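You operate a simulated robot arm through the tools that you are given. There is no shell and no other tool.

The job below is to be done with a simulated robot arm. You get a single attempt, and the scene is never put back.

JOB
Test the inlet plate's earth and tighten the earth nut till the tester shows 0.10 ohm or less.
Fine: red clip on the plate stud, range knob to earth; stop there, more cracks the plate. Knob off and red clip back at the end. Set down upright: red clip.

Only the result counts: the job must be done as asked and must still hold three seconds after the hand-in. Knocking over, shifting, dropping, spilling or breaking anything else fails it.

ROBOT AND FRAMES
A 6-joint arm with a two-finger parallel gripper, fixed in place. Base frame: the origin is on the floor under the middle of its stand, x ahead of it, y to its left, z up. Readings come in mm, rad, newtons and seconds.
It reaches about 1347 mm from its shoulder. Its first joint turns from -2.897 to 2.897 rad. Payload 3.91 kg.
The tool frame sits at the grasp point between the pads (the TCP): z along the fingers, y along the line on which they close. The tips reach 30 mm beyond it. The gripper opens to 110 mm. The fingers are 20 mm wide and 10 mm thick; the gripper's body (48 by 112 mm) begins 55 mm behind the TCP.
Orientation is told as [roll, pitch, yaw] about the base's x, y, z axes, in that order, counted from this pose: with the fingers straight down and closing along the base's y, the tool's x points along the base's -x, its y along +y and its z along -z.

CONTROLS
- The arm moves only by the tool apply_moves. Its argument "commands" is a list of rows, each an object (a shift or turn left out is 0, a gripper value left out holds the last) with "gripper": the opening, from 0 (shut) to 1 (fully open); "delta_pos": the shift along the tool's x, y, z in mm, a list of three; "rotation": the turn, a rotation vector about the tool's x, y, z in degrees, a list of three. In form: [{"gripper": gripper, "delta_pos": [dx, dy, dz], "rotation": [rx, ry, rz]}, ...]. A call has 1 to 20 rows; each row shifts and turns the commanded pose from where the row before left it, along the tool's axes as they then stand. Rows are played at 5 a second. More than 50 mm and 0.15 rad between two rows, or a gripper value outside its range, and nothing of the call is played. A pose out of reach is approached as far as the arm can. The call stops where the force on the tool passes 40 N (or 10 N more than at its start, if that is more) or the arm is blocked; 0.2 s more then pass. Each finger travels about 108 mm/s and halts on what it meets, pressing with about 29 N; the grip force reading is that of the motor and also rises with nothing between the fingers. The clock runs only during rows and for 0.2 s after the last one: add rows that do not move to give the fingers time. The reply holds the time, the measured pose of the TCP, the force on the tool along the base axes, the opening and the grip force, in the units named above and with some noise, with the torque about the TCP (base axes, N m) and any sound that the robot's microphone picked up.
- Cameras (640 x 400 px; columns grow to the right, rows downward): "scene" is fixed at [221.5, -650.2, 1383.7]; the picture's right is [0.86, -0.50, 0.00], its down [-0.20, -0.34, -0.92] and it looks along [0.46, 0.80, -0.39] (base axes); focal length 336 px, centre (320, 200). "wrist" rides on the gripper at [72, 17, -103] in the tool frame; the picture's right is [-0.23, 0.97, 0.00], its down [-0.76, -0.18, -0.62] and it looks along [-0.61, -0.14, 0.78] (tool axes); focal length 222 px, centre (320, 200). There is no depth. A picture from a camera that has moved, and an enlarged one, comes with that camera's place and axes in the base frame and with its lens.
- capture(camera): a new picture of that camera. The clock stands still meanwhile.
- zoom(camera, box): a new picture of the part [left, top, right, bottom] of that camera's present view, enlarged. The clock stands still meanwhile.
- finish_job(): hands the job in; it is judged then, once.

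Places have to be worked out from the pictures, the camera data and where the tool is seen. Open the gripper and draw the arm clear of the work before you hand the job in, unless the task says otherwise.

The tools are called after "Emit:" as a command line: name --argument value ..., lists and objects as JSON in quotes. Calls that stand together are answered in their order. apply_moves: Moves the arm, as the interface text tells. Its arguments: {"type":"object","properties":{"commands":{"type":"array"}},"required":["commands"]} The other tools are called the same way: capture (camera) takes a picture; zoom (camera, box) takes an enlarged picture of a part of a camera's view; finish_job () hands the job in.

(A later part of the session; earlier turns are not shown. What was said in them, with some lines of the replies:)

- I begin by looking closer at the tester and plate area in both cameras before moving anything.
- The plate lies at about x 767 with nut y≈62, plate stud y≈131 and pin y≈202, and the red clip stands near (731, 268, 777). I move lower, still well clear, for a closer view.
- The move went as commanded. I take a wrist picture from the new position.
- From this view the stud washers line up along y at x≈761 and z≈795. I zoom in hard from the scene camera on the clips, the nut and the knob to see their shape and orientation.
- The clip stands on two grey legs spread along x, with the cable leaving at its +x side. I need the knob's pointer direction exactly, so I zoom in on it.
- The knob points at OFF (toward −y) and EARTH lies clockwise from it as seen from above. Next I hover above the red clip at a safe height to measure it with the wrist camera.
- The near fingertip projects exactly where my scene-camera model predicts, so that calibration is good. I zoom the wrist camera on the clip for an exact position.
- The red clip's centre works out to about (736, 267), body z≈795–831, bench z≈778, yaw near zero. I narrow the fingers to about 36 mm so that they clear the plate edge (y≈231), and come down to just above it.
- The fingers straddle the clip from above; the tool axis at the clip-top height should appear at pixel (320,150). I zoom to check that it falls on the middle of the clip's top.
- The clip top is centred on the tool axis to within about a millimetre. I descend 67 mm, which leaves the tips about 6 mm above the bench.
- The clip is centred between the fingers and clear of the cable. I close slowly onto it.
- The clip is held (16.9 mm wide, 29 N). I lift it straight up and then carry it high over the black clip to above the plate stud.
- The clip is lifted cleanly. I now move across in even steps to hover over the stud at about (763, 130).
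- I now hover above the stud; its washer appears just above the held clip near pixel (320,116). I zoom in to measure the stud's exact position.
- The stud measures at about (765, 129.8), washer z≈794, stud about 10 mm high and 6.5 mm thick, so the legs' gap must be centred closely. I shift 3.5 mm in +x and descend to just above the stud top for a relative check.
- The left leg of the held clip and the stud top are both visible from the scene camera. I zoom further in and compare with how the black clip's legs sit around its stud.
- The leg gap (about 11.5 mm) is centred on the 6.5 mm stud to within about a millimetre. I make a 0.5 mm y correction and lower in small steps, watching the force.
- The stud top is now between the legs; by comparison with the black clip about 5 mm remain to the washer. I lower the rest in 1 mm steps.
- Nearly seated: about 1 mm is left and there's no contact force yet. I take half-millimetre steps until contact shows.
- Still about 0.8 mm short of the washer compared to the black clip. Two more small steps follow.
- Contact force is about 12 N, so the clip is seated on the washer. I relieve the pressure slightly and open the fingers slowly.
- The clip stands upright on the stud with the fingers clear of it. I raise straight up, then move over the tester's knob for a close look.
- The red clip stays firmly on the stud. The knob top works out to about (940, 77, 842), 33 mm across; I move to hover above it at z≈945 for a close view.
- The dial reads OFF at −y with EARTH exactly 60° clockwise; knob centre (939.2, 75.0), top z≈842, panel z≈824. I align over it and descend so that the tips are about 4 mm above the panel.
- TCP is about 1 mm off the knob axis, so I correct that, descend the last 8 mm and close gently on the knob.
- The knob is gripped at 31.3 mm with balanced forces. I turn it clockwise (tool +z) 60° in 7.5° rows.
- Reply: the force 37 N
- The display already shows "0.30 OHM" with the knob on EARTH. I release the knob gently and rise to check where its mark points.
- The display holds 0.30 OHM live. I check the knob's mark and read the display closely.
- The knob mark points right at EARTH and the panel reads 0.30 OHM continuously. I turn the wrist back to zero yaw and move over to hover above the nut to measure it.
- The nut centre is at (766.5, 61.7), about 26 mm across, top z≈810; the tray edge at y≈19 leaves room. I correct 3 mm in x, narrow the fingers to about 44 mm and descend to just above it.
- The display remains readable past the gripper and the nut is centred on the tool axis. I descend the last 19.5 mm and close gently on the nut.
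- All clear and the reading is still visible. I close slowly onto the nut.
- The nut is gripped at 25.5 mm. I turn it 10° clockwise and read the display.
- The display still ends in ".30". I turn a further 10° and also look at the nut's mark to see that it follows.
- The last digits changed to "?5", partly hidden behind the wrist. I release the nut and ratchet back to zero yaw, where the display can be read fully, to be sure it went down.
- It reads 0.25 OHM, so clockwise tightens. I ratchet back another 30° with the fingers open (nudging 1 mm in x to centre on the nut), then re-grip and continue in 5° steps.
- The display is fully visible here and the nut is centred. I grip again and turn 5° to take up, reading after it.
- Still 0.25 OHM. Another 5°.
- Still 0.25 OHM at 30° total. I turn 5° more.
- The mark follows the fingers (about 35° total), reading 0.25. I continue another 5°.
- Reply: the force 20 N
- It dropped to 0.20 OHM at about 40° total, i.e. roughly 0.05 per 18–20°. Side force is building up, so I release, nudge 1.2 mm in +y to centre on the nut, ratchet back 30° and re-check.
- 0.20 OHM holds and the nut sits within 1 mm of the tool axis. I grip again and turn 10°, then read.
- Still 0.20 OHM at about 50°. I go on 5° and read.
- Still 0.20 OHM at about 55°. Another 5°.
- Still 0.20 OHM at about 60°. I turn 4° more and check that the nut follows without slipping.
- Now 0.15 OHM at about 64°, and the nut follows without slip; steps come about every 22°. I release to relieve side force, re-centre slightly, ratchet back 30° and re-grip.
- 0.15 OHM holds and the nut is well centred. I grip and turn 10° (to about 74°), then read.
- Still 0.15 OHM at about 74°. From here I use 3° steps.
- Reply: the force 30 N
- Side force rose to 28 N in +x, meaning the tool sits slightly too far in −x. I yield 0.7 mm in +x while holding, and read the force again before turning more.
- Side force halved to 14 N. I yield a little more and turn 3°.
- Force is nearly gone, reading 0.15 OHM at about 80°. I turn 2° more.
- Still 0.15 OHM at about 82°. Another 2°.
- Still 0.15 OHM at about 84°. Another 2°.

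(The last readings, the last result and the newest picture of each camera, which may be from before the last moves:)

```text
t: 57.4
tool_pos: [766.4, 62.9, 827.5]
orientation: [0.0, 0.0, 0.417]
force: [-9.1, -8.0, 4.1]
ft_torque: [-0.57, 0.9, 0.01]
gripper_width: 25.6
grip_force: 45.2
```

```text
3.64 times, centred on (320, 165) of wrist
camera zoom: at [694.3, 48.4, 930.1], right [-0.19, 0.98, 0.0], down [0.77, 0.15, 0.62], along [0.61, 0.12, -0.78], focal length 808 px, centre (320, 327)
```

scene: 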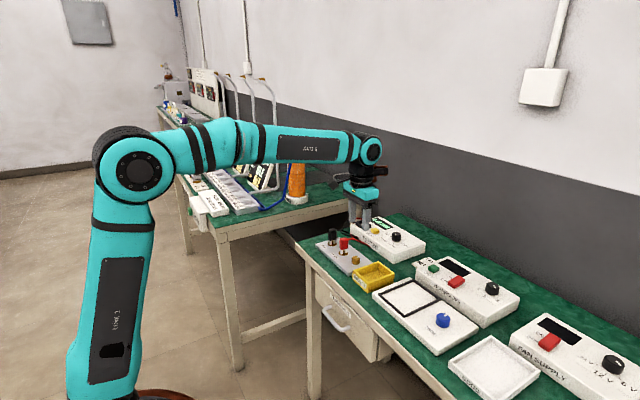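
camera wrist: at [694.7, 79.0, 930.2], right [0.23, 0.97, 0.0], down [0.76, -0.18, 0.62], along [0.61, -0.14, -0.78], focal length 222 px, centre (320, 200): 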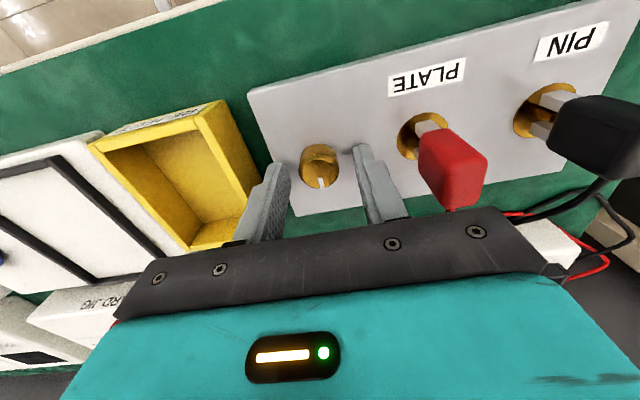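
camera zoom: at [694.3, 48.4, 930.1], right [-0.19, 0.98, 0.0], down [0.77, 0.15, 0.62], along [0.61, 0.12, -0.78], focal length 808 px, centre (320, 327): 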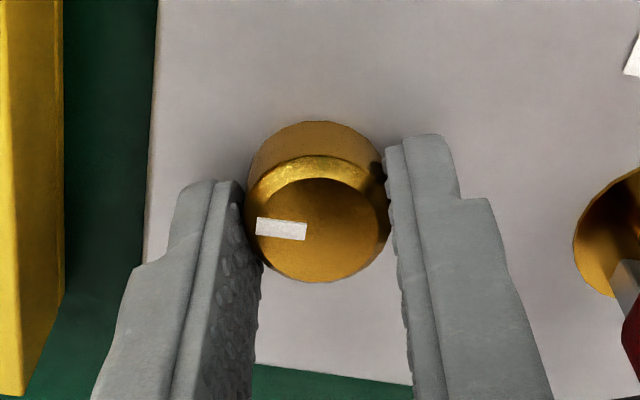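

It now shows 0.10 OHM, so I stop tightening. I relieve the side force by a small shift, release gently without turning, and re-read.

Emit:
apply_moves --commands '[{"gripper": 0.24}, {"gripper": 0.28}, {"gripper": 0.34}, {"gripper": 0.4}, {}, {}]'

Emit:
zoom --camera "scene" --box '[340, 210, 404, 250]'

Emit:
zoom --camera "wrist" --box '[270, 110, 370, 220]'

```text
t: 58.8
tool_pos: [767.1, 62.6, 827.4]
orientation: [0.0, 0.0, 0.418]
force: [-0.1, 0.6, -0.6]
ft_torque: [-0.02, -0.03, -0.01]
gripper_width: 43.9
grip_force: 0.1
```

```text
10.00 times, centred on (372, 230) of scene
camera zoom: at [221.5, -650.2, 1383.7], right [0.86, -0.5, 0.0], down [-0.2, -0.34, -0.92], along [0.46, 0.8, -0.39], focal length 3356 px, centre (-200, -100)
```

zoom: 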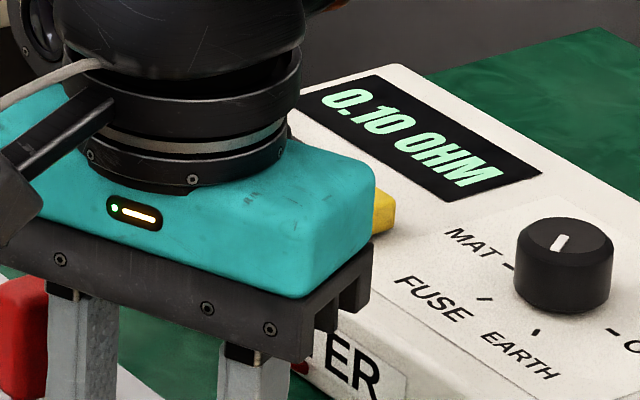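

```text
3.64 times, centred on (320, 165) of wrist
camera zoom: at [694.5, 49.0, 929.8], right [-0.19, 0.98, 0.0], down [0.77, 0.15, 0.62], along [0.61, 0.12, -0.78], focal length 808 px, centre (320, 327)
```

zoom: 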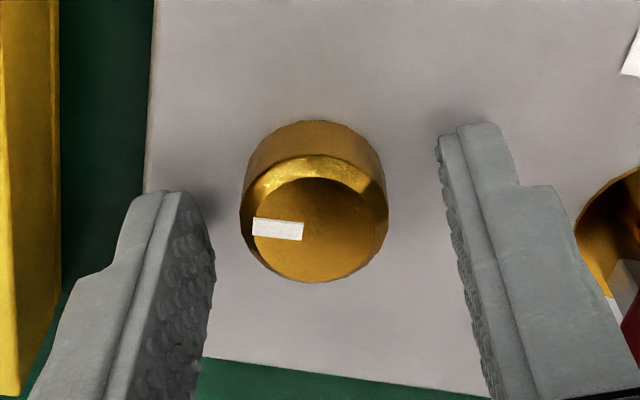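

0.10 OHM holds after release, so the nut stays as it is. I rise, straighten the wrist and move back over the knob.

Emit:
apply_moves --commands '[{"delta_pos": [0, 0, -15]}, {"delta_pos": [0, 0, -35]}, {"delta_pos": [0, 0, -40]}, {"delta_pos": [0, 0, -40]}, {"rotation": [0, 0, 8]}, {"rotation": [0, 0, 8]}, {"rotation": [0, 0, 8]}, {"gripper": 0.5, "delta_pos": [-43.3, 3, 2]}, {"delta_pos": [-43.3, 3, 2]}, {"delta_pos": [-43.3, 3, 2]}, {"delta_pos": [-43.3, 3, 2]}, {}]'

Emit:
zoom --camera "wrist" --box '[260, 70, 388, 150]'

Emit:
zoom --camera "scene" --box '[310, 205, 438, 285]'

```text
t: 61.4
tool_pos: [943.2, 77.0, 946.5]
orientation: [-0.001, 0.001, -0.001]
force: [-0.3, 0.2, 0.9]
ft_torque: [-0.01, 0.05, -0.01]
gripper_width: 54.7
grip_force: 0.0
```

```text
5.00 times, centred on (324, 110) of wrist
camera zoom: at [871.1, 93.9, 1048.8], right [0.23, 0.97, 0.0], down [0.76, -0.18, 0.62], along [0.61, -0.14, -0.78], focal length 1111 px, centre (300, 650)
```

zoom: 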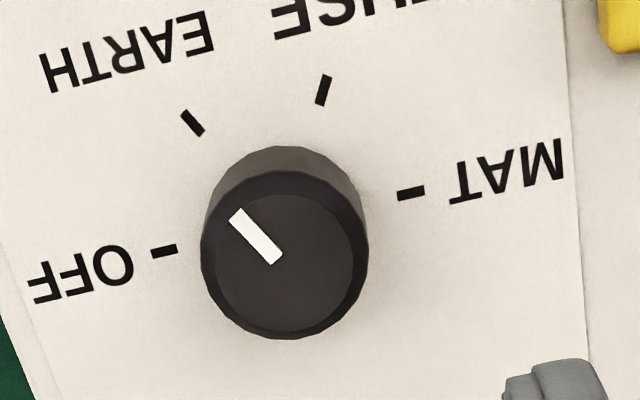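

```text
5.00 times, centred on (374, 245) of scene
camera zoom: at [221.5, -650.2, 1383.7], right [0.86, -0.5, 0.0], down [-0.2, -0.34, -0.92], along [0.46, 0.8, -0.39], focal length 1678 px, centre (50, -25)
```

zoom: 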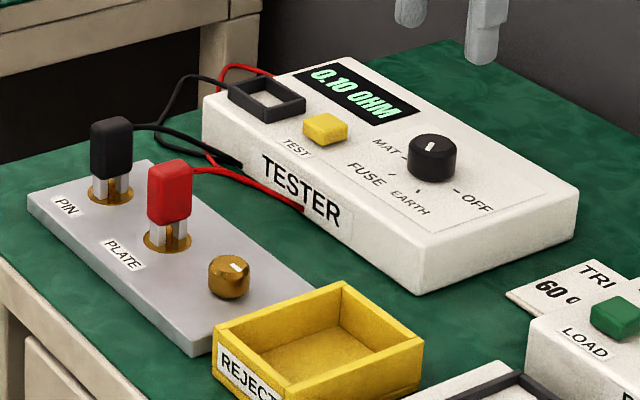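

The reading still shows 0.10 OHM, and the tester hasn't moved (knob centre again at (939.4, 74.9)). I centre over it, pre-turn the wrist +32° so that the 60° back-turn stays mid-range, and descend.

Emit:
apply_moves --commands '[{"gripper": 0.5, "delta_pos": [3.5, -2.1, 0]}, {"rotation": [0, 0, 8]}, {"rotation": [0, 0, 8]}, {"rotation": [0, 0, 8]}, {"rotation": [0, 0, 8]}, {"delta_pos": [0, 0, 25]}, {"delta_pos": [0, 0, 30]}, {"delta_pos": [0, 0, 20]}, {}]'

Emit:
capture --camera "wrist"

Emit:
zoom --camera "wrist" --box '[256, 110, 384, 190]'

```text
t: 63.4
tool_pos: [938.2, 73.0, 874.6]
orientation: [0.0, -0.001, -0.557]
force: [-0.2, -0.2, -0.8]
ft_torque: [0.0, -0.01, -0.01]
gripper_width: 55.0
grip_force: 0.0
```

```text
taken
camera wrist: at [887.4, 125.5, 977.7], right [0.71, 0.71, 0.0], down [0.55, -0.55, 0.62], along [0.44, -0.44, -0.78], focal length 222 px, centre (320, 200)
```

wrist: 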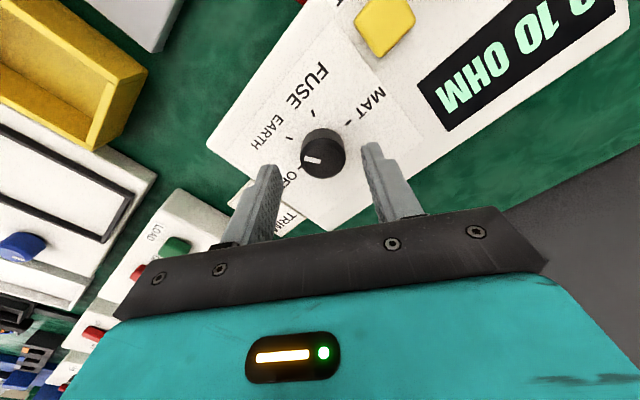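

```text
5.00 times, centred on (320, 150) of wrist
camera zoom: at [887.4, 125.5, 977.7], right [0.71, 0.71, 0.0], down [0.55, -0.55, 0.62], along [0.44, -0.44, -0.78], focal length 1111 px, centre (320, 450)
```

zoom: 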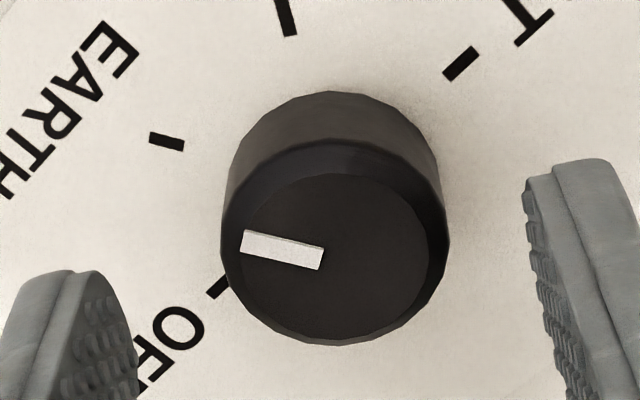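

The knob sits about 2 mm along the tool's +y from the axis, so I correct that, descend 17 mm and grip.

Emit:
apply_moves --commands '[{"gripper": 0.5, "delta_pos": [0.3, 1.9, 5]}, {"delta_pos": [0, 0, 8]}, {"delta_pos": [0, 0, 4]}, {"gripper": 0.4}, {"gripper": 0.36}, {"gripper": 0.33}, {"gripper": 0.3}, {"gripper": 0.25}, {"gripper": 0.2}, {"gripper": 0.2}]'

```text
t: 65.6
tool_pos: [939.9, 74.9, 857.2]
orientation: [0.001, 0.001, -0.557]
force: [5.8, 5.3, 0.2]
ft_torque: [0.09, -0.42, -0.02]
gripper_width: 31.2
grip_force: 45.0
```

The knob is gripped with small side forces. I turn it 60° counter-clockwise back to OFF, first by half.

Emit:
apply_moves --commands '[{"rotation": [0, 0, -7.5]}, {"rotation": [0, 0, -7.5]}, {"rotation": [0, 0, -7.5]}, {"rotation": [0, 0, -7.5]}, {}]'

```text
t: 66.8
tool_pos: [938.5, 73.8, 858.2]
orientation: [0.0, -0.001, -0.033]
force: [22.2, 4.7, 8.5]
ft_torque: [0.13, -0.11, 0.03]
gripper_width: 31.2
grip_force: 44.6
```

Side force is 22 N in +x, so I yield 0.5 mm that way and turn the second half.

Emit:
apply_moves --commands '[{"delta_pos": [-0.6, 0.1, 0]}, {"rotation": [0, 0, -7.5]}, {"rotation": [0, 0, -7.5]}, {"rotation": [0, 0, -7.5]}, {"rotation": [0, 0, -7.5]}, {}]'

Emit:
zoom --camera "scene" --box '[364, 205, 428, 245]'

Emit:
zoom --camera "wrist" --box '[256, 110, 384, 190]'

```text
t: 68.2
tool_pos: [938.6, 74.9, 857.0]
orientation: [-0.001, 0.002, 0.489]
force: [2.0, 0.6, 0.7]
ft_torque: [-0.19, 0.33, -0.44]
gripper_width: 31.1
grip_force: 45.6
```

```text
10.00 times, centred on (396, 225) of scene
camera zoom: at [221.5, -650.2, 1383.7], right [0.86, -0.5, 0.0], down [-0.2, -0.34, -0.92], along [0.46, 0.8, -0.39], focal length 3356 px, centre (-440, -50)
```

zoom: 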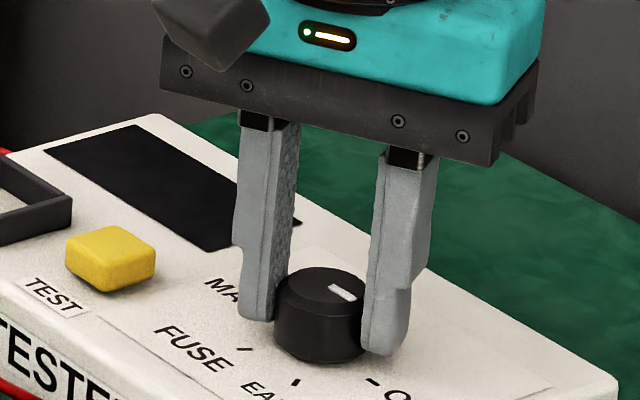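

```text
5.00 times, centred on (320, 150) of wrist
camera zoom: at [867.9, 55.0, 959.9], right [-0.26, 0.97, 0.0], down [0.76, 0.2, 0.62], along [0.6, 0.16, -0.78], focal length 1111 px, centre (320, 450)
```

zoom: 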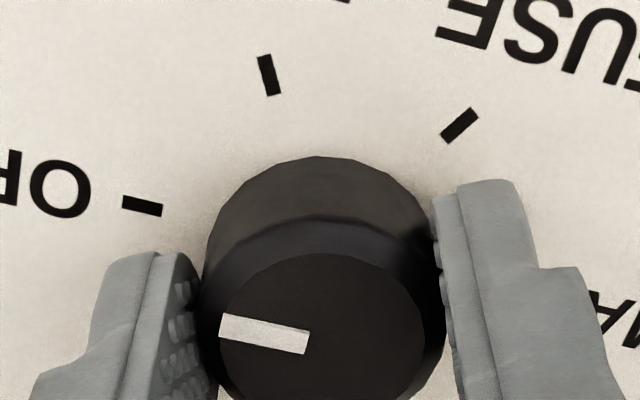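

The display is dark and a slight stop torque shows the knob at its OFF end. I release, rise, straighten the wrist and check the knob.

Emit:
apply_moves --commands '[{"gripper": 0.3}, {"gripper": 0.36}, {"gripper": 0.42}, {"gripper": 0.5}, {}, {"delta_pos": [0, 0, -10]}, {"delta_pos": [0, 0, -25]}, {"delta_pos": [0, 0, -30]}, {"delta_pos": [0, 0, -30]}, {"rotation": [0, 0, 7]}, {"rotation": [0, 0, 7]}, {"rotation": [0, 0, 7]}, {"rotation": [0, 0, 7]}, {}]'

Emit:
zoom --camera "wrist" --box '[256, 70, 384, 150]'

Emit:
zoom --camera "scene" --box '[310, 205, 438, 285]'

```text
t: 71.2
tool_pos: [938.9, 75.5, 952.7]
orientation: [0.001, 0.0, 0.0]
force: [0.5, 0.1, 0.1]
ft_torque: [0.04, 0.0, -0.01]
gripper_width: 54.9
grip_force: 0.1
```

```text
5.00 times, centred on (320, 110) of wrist
camera zoom: at [867.4, 91.7, 1055.5], right [0.23, 0.97, 0.0], down [0.76, -0.18, 0.62], along [0.61, -0.14, -0.78], focal length 1111 px, centre (320, 650)
```

zoom: 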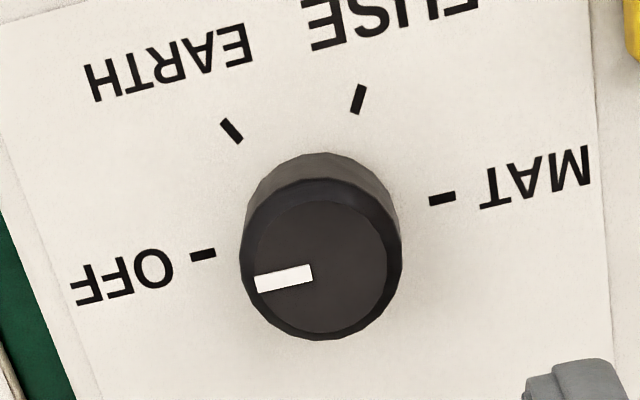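

```text
5.00 times, centred on (374, 245) of scene
camera zoom: at [221.5, -650.2, 1383.7], right [0.86, -0.5, 0.0], down [-0.2, -0.34, -0.92], along [0.46, 0.8, -0.39], focal length 1678 px, centre (50, -25)
```

zoom: 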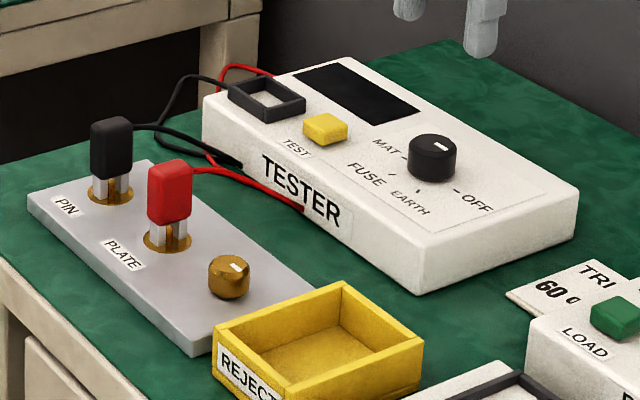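

Knob is at OFF and the display is dark. Now I go back over the red clip on the stud.

Emit:
apply_moves --commands '[{"gripper": 0.34, "delta_pos": [43.1, 13.9, 0]}, {"delta_pos": [43.1, 13.9, 0]}, {"delta_pos": [43.1, 13.9, 5]}, {"delta_pos": [43.1, 13.9, 15]}, {}]'

Emit:
capture --camera "wrist"

Emit:
zoom --camera "wrist" --box '[256, 100, 384, 180]'

```text
t: 72.4
tool_pos: [765.6, 132.5, 934.2]
orientation: [-0.001, 0.0, 0.002]
force: [0.3, 0.1, -0.6]
ft_torque: [-0.02, 0.04, -0.01]
gripper_width: 37.6
grip_force: 0.1
```

```text
taken
camera wrist: at [694.1, 148.7, 1037.0], right [0.23, 0.97, 0.0], down [0.76, -0.18, 0.62], along [0.61, -0.14, -0.78], focal length 222 px, centre (320, 200)
```

wrist: 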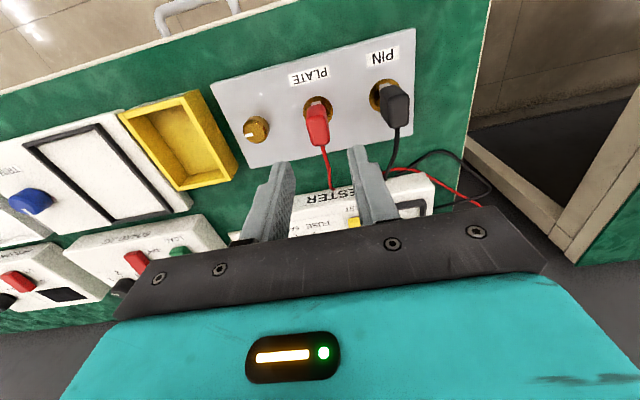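

```text
5.00 times, centred on (320, 140) of wrist
camera zoom: at [694.1, 148.7, 1037.0], right [0.23, 0.97, 0.0], down [0.76, -0.18, 0.62], along [0.61, -0.14, -0.78], focal length 1111 px, centre (320, 500)
```

zoom: 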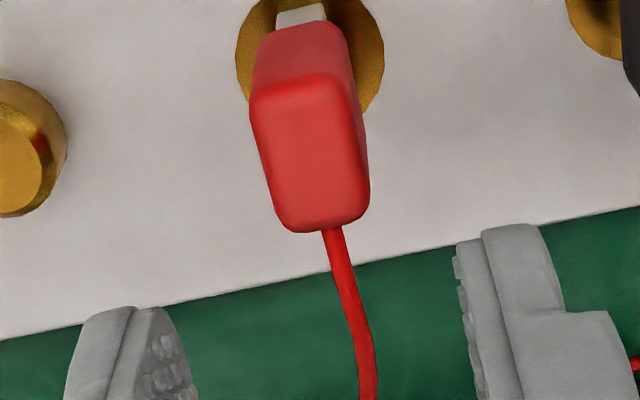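

The clip top is centred but 1.1 mm toward −y. I correct and descend along it, with the fingers at 37 mm, to the same grip height as before (TCP z≈829).

Emit:
apply_moves --commands '[{"gripper": 0.34, "delta_pos": [0, -1.1, 20]}, {"delta_pos": [0, 0, 25]}, {"delta_pos": [0, 0, 20]}, {}]'

Emit:
zoom --camera "wrist" --box '[256, 120, 384, 200]'

Emit:
zoom --camera "scene" --box '[312, 205, 376, 245]'

```text
t: 73.4
tool_pos: [766.3, 130.0, 868.3]
orientation: [0.0, 0.001, 0.0]
force: [0.0, 0.1, 0.0]
ft_torque: [0.01, 0.02, -0.03]
gripper_width: 37.1
grip_force: 0.0
```

```text
5.00 times, centred on (320, 160) of wrist
camera zoom: at [694.9, 146.8, 971.2], right [0.23, 0.97, 0.0], down [0.76, -0.18, 0.62], along [0.61, -0.14, -0.78], focal length 1111 px, centre (320, 400)
```

zoom: 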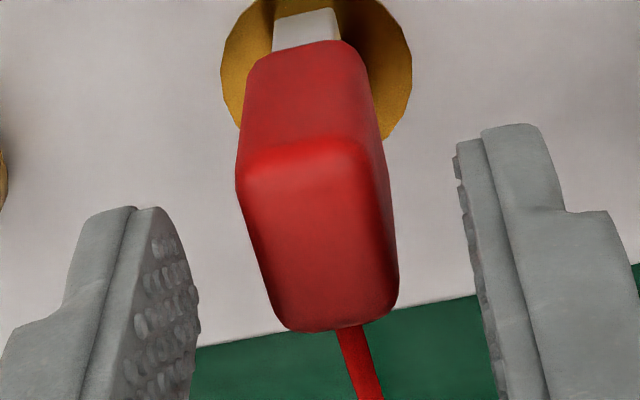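

```text
10.00 times, centred on (344, 225) of scene
camera zoom: at [221.5, -650.2, 1383.7], right [0.86, -0.5, 0.0], down [-0.2, -0.34, -0.92], along [0.46, 0.8, -0.39], focal length 3356 px, centre (80, -50)
```

zoom: 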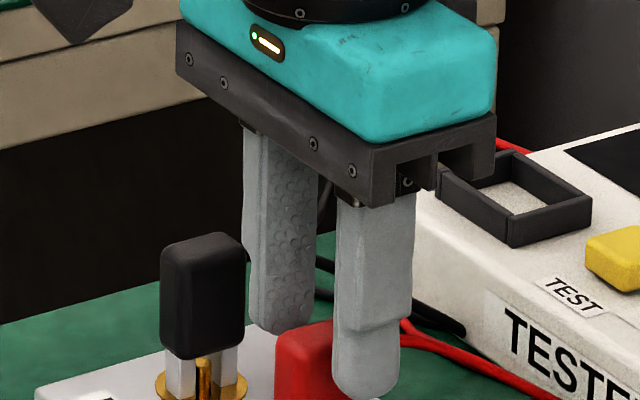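

The clip top is centred on the tool axis. I descend the remaining 39 mm and close slowly.

Emit:
apply_moves --commands '[{"gripper": 0.34, "delta_pos": [0, 0.3, 15]}, {"delta_pos": [0, 0, 14]}, {"delta_pos": [0, 0, 7]}, {"delta_pos": [0, 0, 3.2]}, {}, {"gripper": 0.24}, {"gripper": 0.2}, {"gripper": 0.18}, {"gripper": 0.16}, {"gripper": 0.14}, {"gripper": 0.1}, {"gripper": 0.05}, {"gripper": 0.0}, {}]'

Emit:
zoom --camera "scene" --box '[324, 232, 364, 257]'

```text
t: 76.4
tool_pos: [767.0, 129.9, 829.2]
orientation: [0.0, 0.0, 0.0]
force: [-0.8, -0.4, -0.1]
ft_torque: [-0.01, 0.05, 0.02]
gripper_width: 17.4
grip_force: 29.3
```

```text
16.00 times, centred on (344, 244) of scene
camera zoom: at [221.5, -650.2, 1383.7], right [0.86, -0.5, 0.0], down [-0.2, -0.34, -0.92], along [0.46, 0.8, -0.39], focal length 5369 px, centre (-64, -512)
```

zoom: 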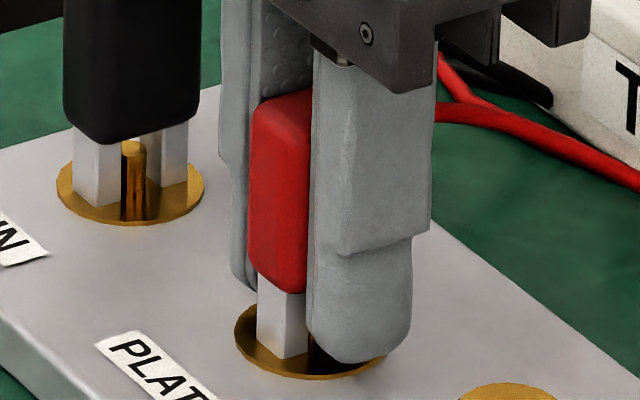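

The clip is gripped (17.4 mm, 29 N). I lift it straight up off the stud.

Emit:
apply_moves --commands '[{"gripper": 0, "delta_pos": [0, 0, -5]}, {"delta_pos": [0, 0, -8]}, {"delta_pos": [0, 0, -20]}, {"delta_pos": [0, 0, -30]}, {"delta_pos": [0, 0, -37]}, {}]'

Emit:
zoom --camera "scene" --box '[290, 190, 418, 270]'

Emit:
zoom --camera "wrist" --box '[256, 130, 384, 210]'

```text
t: 77.8
tool_pos: [766.4, 130.0, 929.2]
orientation: [-0.001, -0.001, 0.001]
force: [-0.5, 0.1, -1.1]
ft_torque: [-0.01, 0.04, 0.02]
gripper_width: 17.2
grip_force: 29.2
```

```text
5.00 times, centred on (354, 230) of scene
camera zoom: at [221.5, -650.2, 1383.7], right [0.86, -0.5, 0.0], down [-0.2, -0.34, -0.92], along [0.46, 0.8, -0.39], focal length 1678 px, centre (150, 50)
```

zoom: 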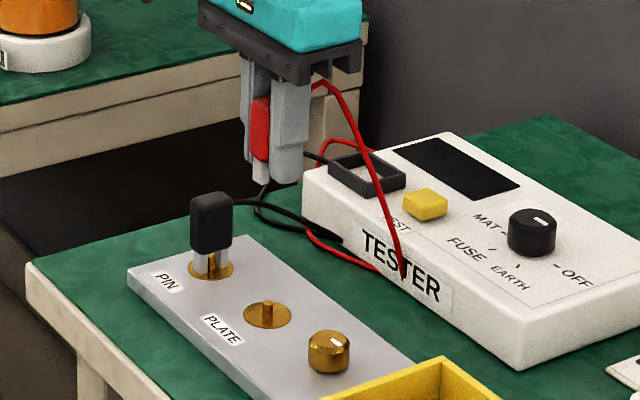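

```text
5.00 times, centred on (320, 170) of wrist
camera zoom: at [693.8, 146.4, 1031.8], right [0.23, 0.97, 0.0], down [0.76, -0.18, 0.62], along [0.61, -0.14, -0.78], focal length 1111 px, centre (320, 350)
```

zoom: 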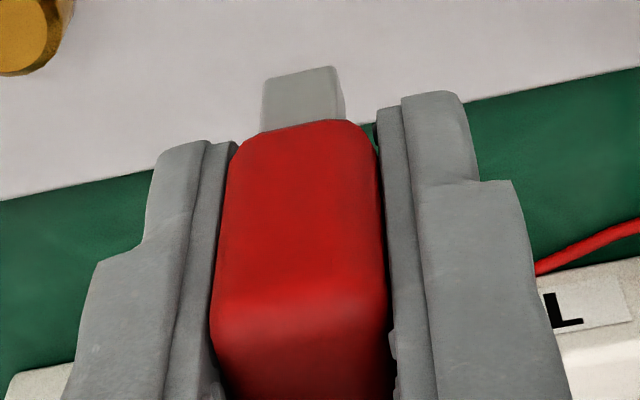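

The clip is held straight and the stud is free. I carry it back over the black clip to its original standing place at (736.4, 267.6).

Emit:
apply_moves --commands '[{"gripper": 0, "delta_pos": [5.9, 27.6, 0]}, {"delta_pos": [5.9, 27.6, 0]}, {"delta_pos": [5.9, 27.6, 0]}, {"delta_pos": [5.9, 27.7, 0]}, {"delta_pos": [5.8, 27.7, 0]}, {}]'

Emit:
capture --camera "wrist"

Emit:
zoom --camera "scene" --box '[280, 180, 376, 240]'

```text
t: 79.2
tool_pos: [736.3, 268.1, 928.4]
orientation: [0.0, -0.002, -0.001]
force: [-0.1, -0.3, -1.5]
ft_torque: [0.04, 0.02, -0.01]
gripper_width: 17.4
grip_force: 29.7
```

```text
taken
camera wrist: at [664.3, 284.5, 1031.5], right [0.23, 0.97, 0.0], down [0.76, -0.18, 0.62], along [0.61, -0.14, -0.78], focal length 222 px, centre (320, 200)
```

wrist: 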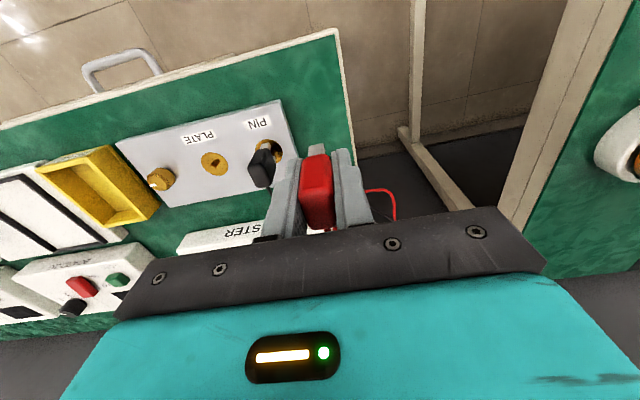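

```text
6.67 times, centred on (328, 210) of scene
camera zoom: at [221.5, -650.2, 1383.7], right [0.86, -0.5, 0.0], down [-0.2, -0.34, -0.92], along [0.46, 0.8, -0.39], focal length 2237 px, centre (267, 133)
```

zoom: 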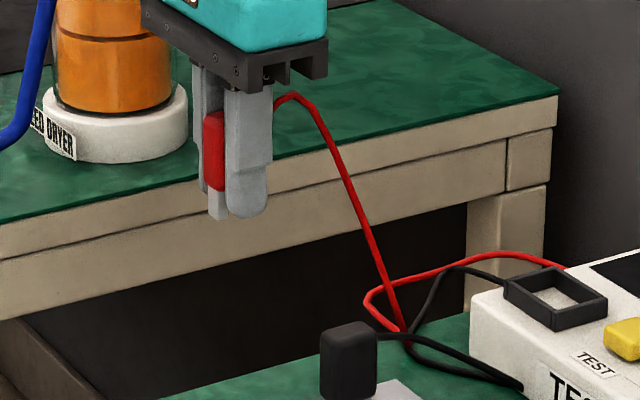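

Position matches the original spot. I descend to about 4 mm above the bench contact height.

Emit:
apply_moves --commands '[{"gripper": 0, "delta_pos": [0, 0, 30]}, {"delta_pos": [0, 0, 30]}, {"delta_pos": [0, 0, 25]}, {"delta_pos": [0, 0, 15]}, {"delta_pos": [0, 0, 8]}, {"delta_pos": [0, 0, 2]}, {}]'

Emit:
zoom --camera "scene" --box '[300, 220, 340, 245]'

```text
t: 80.8
tool_pos: [737.8, 268.2, 819.6]
orientation: [0.001, 0.001, -0.001]
force: [-0.5, 0.1, -0.6]
ft_torque: [0.0, 0.0, 0.0]
gripper_width: 17.2
grip_force: 29.2
```

```text
16.00 times, centred on (320, 232) of scene
camera zoom: at [221.5, -650.2, 1383.7], right [0.86, -0.5, 0.0], down [-0.2, -0.34, -0.92], along [0.46, 0.8, -0.39], focal length 5369 px, centre (320, -320)
```

zoom: 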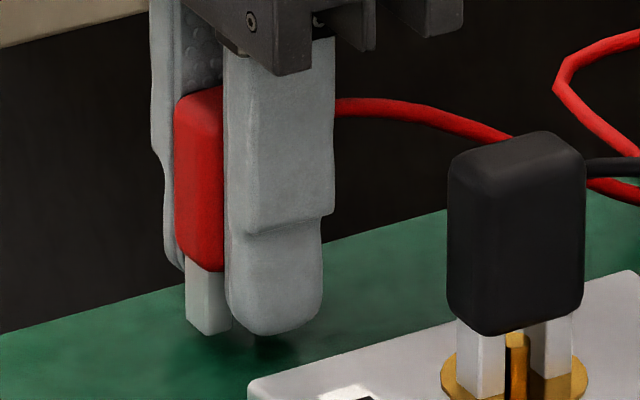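

About 4.5 mm remain to the bench. I shift 0.7 mm in −x to match the original spot and lower in small steps.

Emit:
apply_moves --commands '[{"delta_pos": [0.7, 0, 1.5]}, {"delta_pos": [0, 0, 1]}, {"delta_pos": [0, 0, 0.8]}, {}]'

Emit:
apply_moves --commands '[{"delta_pos": [0, 0, 0.5]}, {}]'

```text
t: 81.8
tool_pos: [736.3, 267.6, 814.7]
orientation: [-0.001, 0.0, -0.001]
force: [0.1, -0.1, -0.4]
ft_torque: [-0.01, 0.0, 0.01]
gripper_width: 17.3
grip_force: 29.2
```

```text
t: 82.4
tool_pos: [736.3, 267.9, 814.4]
orientation: [-0.001, -0.001, 0.0]
force: [0.4, 0.0, 0.2]
ft_torque: [-0.03, -0.03, -0.02]
gripper_width: 17.1
grip_force: 29.2
```

No contact yet. I take another half-millimetre step and view it.

Emit:
apply_moves --commands '[{"delta_pos": [0, 0, 0.4]}, {}]'

Emit:
zoom --camera "scene" --box '[300, 220, 340, 245]'

```text
t: 83.0
tool_pos: [736.7, 267.1, 815.1]
orientation: [0.0, 0.001, 0.0]
force: [-0.6, 0.0, 1.1]
ft_torque: [0.01, -0.01, 0.0]
gripper_width: 17.0
grip_force: 28.5
```

```text
16.00 times, centred on (320, 232) of scene
camera zoom: at [221.5, -650.2, 1383.7], right [0.86, -0.5, 0.0], down [-0.2, -0.34, -0.92], along [0.46, 0.8, -0.39], focal length 5369 px, centre (320, -320)
```

zoom: 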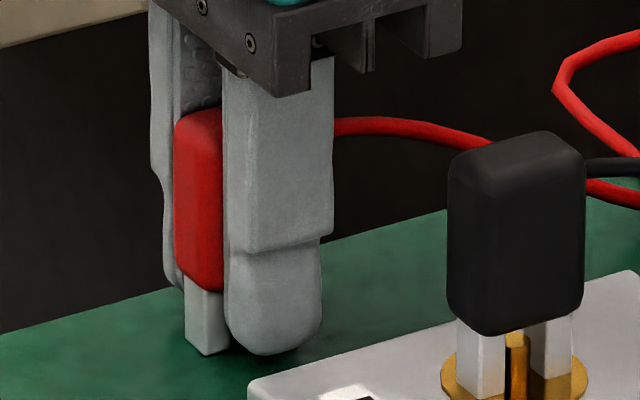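

The leg foot is now at its original picture position. One more 0.3 mm step should confirm contact.

Emit:
apply_moves --commands '[{"delta_pos": [0, 0, 0.3]}, {}]'

```text
t: 83.6
tool_pos: [736.7, 267.0, 813.9]
orientation: [0.0, 0.001, 0.0]
force: [0.3, 0.3, 1.8]
ft_torque: [0.01, 0.02, 0.03]
gripper_width: 17.6
grip_force: 29.1
```

Emit:
apply_moves --commands '[{"delta_pos": [0, 0, 0.3]}, {}]'

```text
t: 84.2
tool_pos: [735.8, 268.3, 815.1]
orientation: [0.0, -0.002, -0.001]
force: [2.6, 0.3, 12.2]
ft_torque: [0.0, -0.08, -0.03]
gripper_width: 17.1
grip_force: 29.3
```

Contact is clear (12 N upward), so the clip is standing on the bench. I back off 0.3 mm and open slowly.

Emit:
apply_moves --commands '[{"gripper": 0, "delta_pos": [0, 0, -0.3]}, {"gripper": 0.15}, {"gripper": 0.17}, {"gripper": 0.2}, {"gripper": 0.24}, {"gripper": 0.28}, {"gripper": 0.32}, {}, {}]'

Emit:
zoom --camera "scene" --box '[300, 215, 340, 245]'

Emit:
capture --camera "wrist"

```text
t: 86.2
tool_pos: [735.7, 266.9, 814.2]
orientation: [0.001, 0.0, 0.001]
force: [-0.4, 0.2, -0.4]
ft_torque: [-0.02, 0.0, 0.02]
gripper_width: 35.0
grip_force: 0.0
```

```text
13.33 times, centred on (320, 230) of scene
camera zoom: at [221.5, -650.2, 1383.7], right [0.86, -0.5, 0.0], down [-0.2, -0.34, -0.92], along [0.46, 0.8, -0.39], focal length 4474 px, centre (320, -200)
```

zoom: 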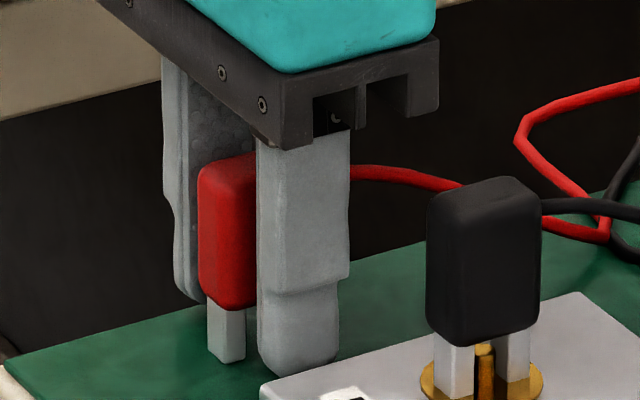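

```text
taken
camera wrist: at [664.4, 284.3, 916.3], right [0.23, 0.97, 0.0], down [0.76, -0.18, 0.62], along [0.61, -0.14, -0.78], focal length 222 px, centre (320, 200)
```

wrist: 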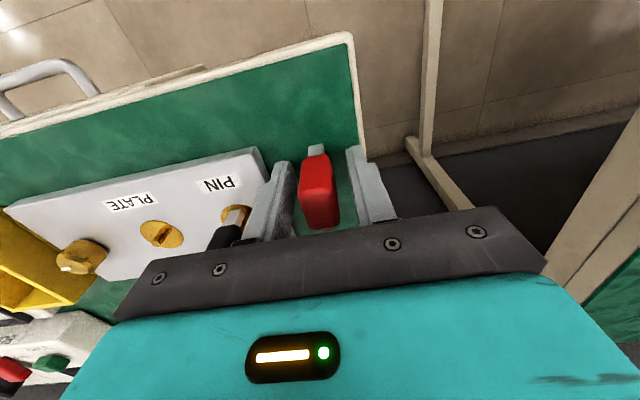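

The clip stands upright at its old place and the fingers are clear. I rise straight up, then retreat toward the start pose.

Emit:
apply_moves --commands '[{"delta_pos": [0, 0, -10]}, {"delta_pos": [0, 0, -25]}, {"delta_pos": [0, 0, -40]}, {"delta_pos": [0, 0, -45]}, {"gripper": 1, "delta_pos": [10, -5, -45]}, {"delta_pos": [10, -5, -45]}, {"delta_pos": [10, -5, -45]}, {"delta_pos": [10, -5, -45]}, {"delta_pos": [10, -5, -45]}, {}]'

Emit:
zoom --camera "scene" --box '[300, 205, 428, 285]'

Emit:
zoom --camera "scene" --box '[304, 218, 344, 243]'

Emit:
capture --camera "scene"

Emit:
zoom --camera "wrist" --box '[180, 70, 400, 220]'

```text
t: 88.4
tool_pos: [687.0, 242.4, 1159.5]
orientation: [0.0, 0.001, 0.0]
force: [-0.8, -0.9, 0.9]
ft_torque: [-0.01, 0.01, -0.05]
gripper_width: 110.1
grip_force: 0.1
```

```text
5.00 times, centred on (364, 245) of scene
camera zoom: at [221.5, -650.2, 1383.7], right [0.86, -0.5, 0.0], down [-0.2, -0.34, -0.92], along [0.46, 0.8, -0.39], focal length 1678 px, centre (100, -25)
```

zoom: 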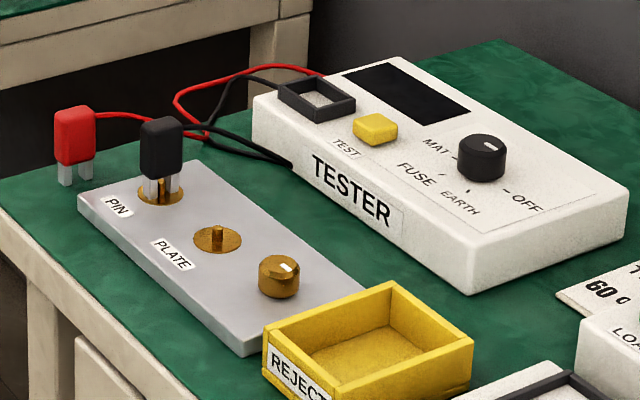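

```text
16.00 times, centred on (324, 230) of scene
camera zoom: at [221.5, -650.2, 1383.7], right [0.86, -0.5, 0.0], down [-0.2, -0.34, -0.92], along [0.46, 0.8, -0.39], focal length 5369 px, centre (256, -288)
```

zoom: 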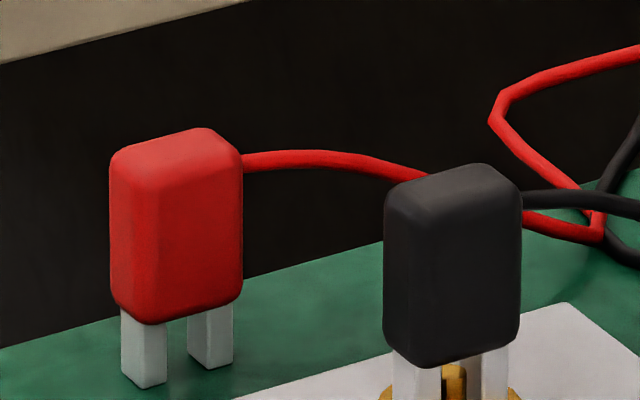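

```text
taken
```

scene: 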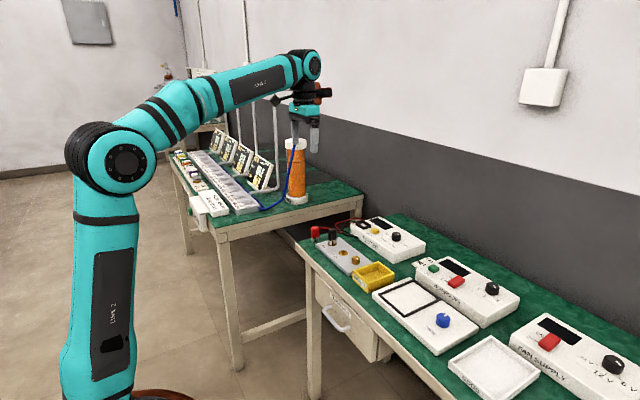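

```text
2.67 times, centred on (290, 145) of wrist
camera zoom: at [614.5, 258.4, 1262.2], right [0.23, 0.97, 0.0], down [0.76, -0.18, 0.62], along [0.61, -0.14, -0.78], focal length 592 px, centre (400, 347)
```

zoom: 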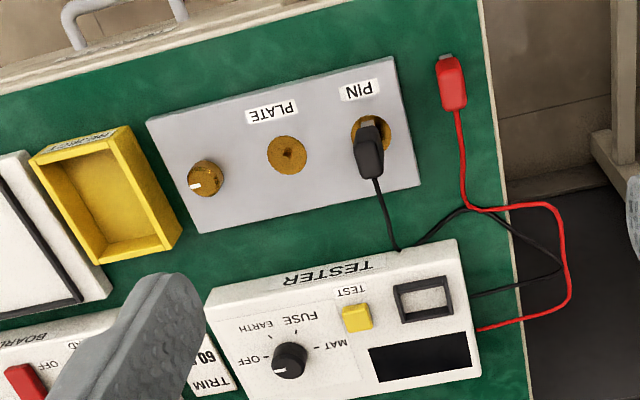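

The red clip stands upright within about a millimetre of where it started and the knob is on OFF with the display dark. The nut was left at 0.10 OHM with the plate intact, and the arm is clear with its gripper open. I hand the job in.

Emit:
finish_job

```text
The job is handed in.
```

The earth on the inlet plate is tightened: the tester read 0.30 ohm at first and now reads 0.10 ohm, so I stopped turning there. I've handed the job in; no result came back with the hand-in.

- **Reading:** With the red clip on the plate stud and the knob on EARTH, the display showed the value live. I turned the nut clockwise about 86° in small steps. It still read 0.10 ohm after I let go of the nut, and again before I switched the knob off.
- **TEST button:** I didn't press it, because the display gave the reading without it.
- **Plate:** I saw no crack in the plate in the pictures.
- **Put back:** The knob is on OFF and the display is dark. The red clip stands upright within about a millimetre of where it was. The gripper is open and the arm is clear of the bench.
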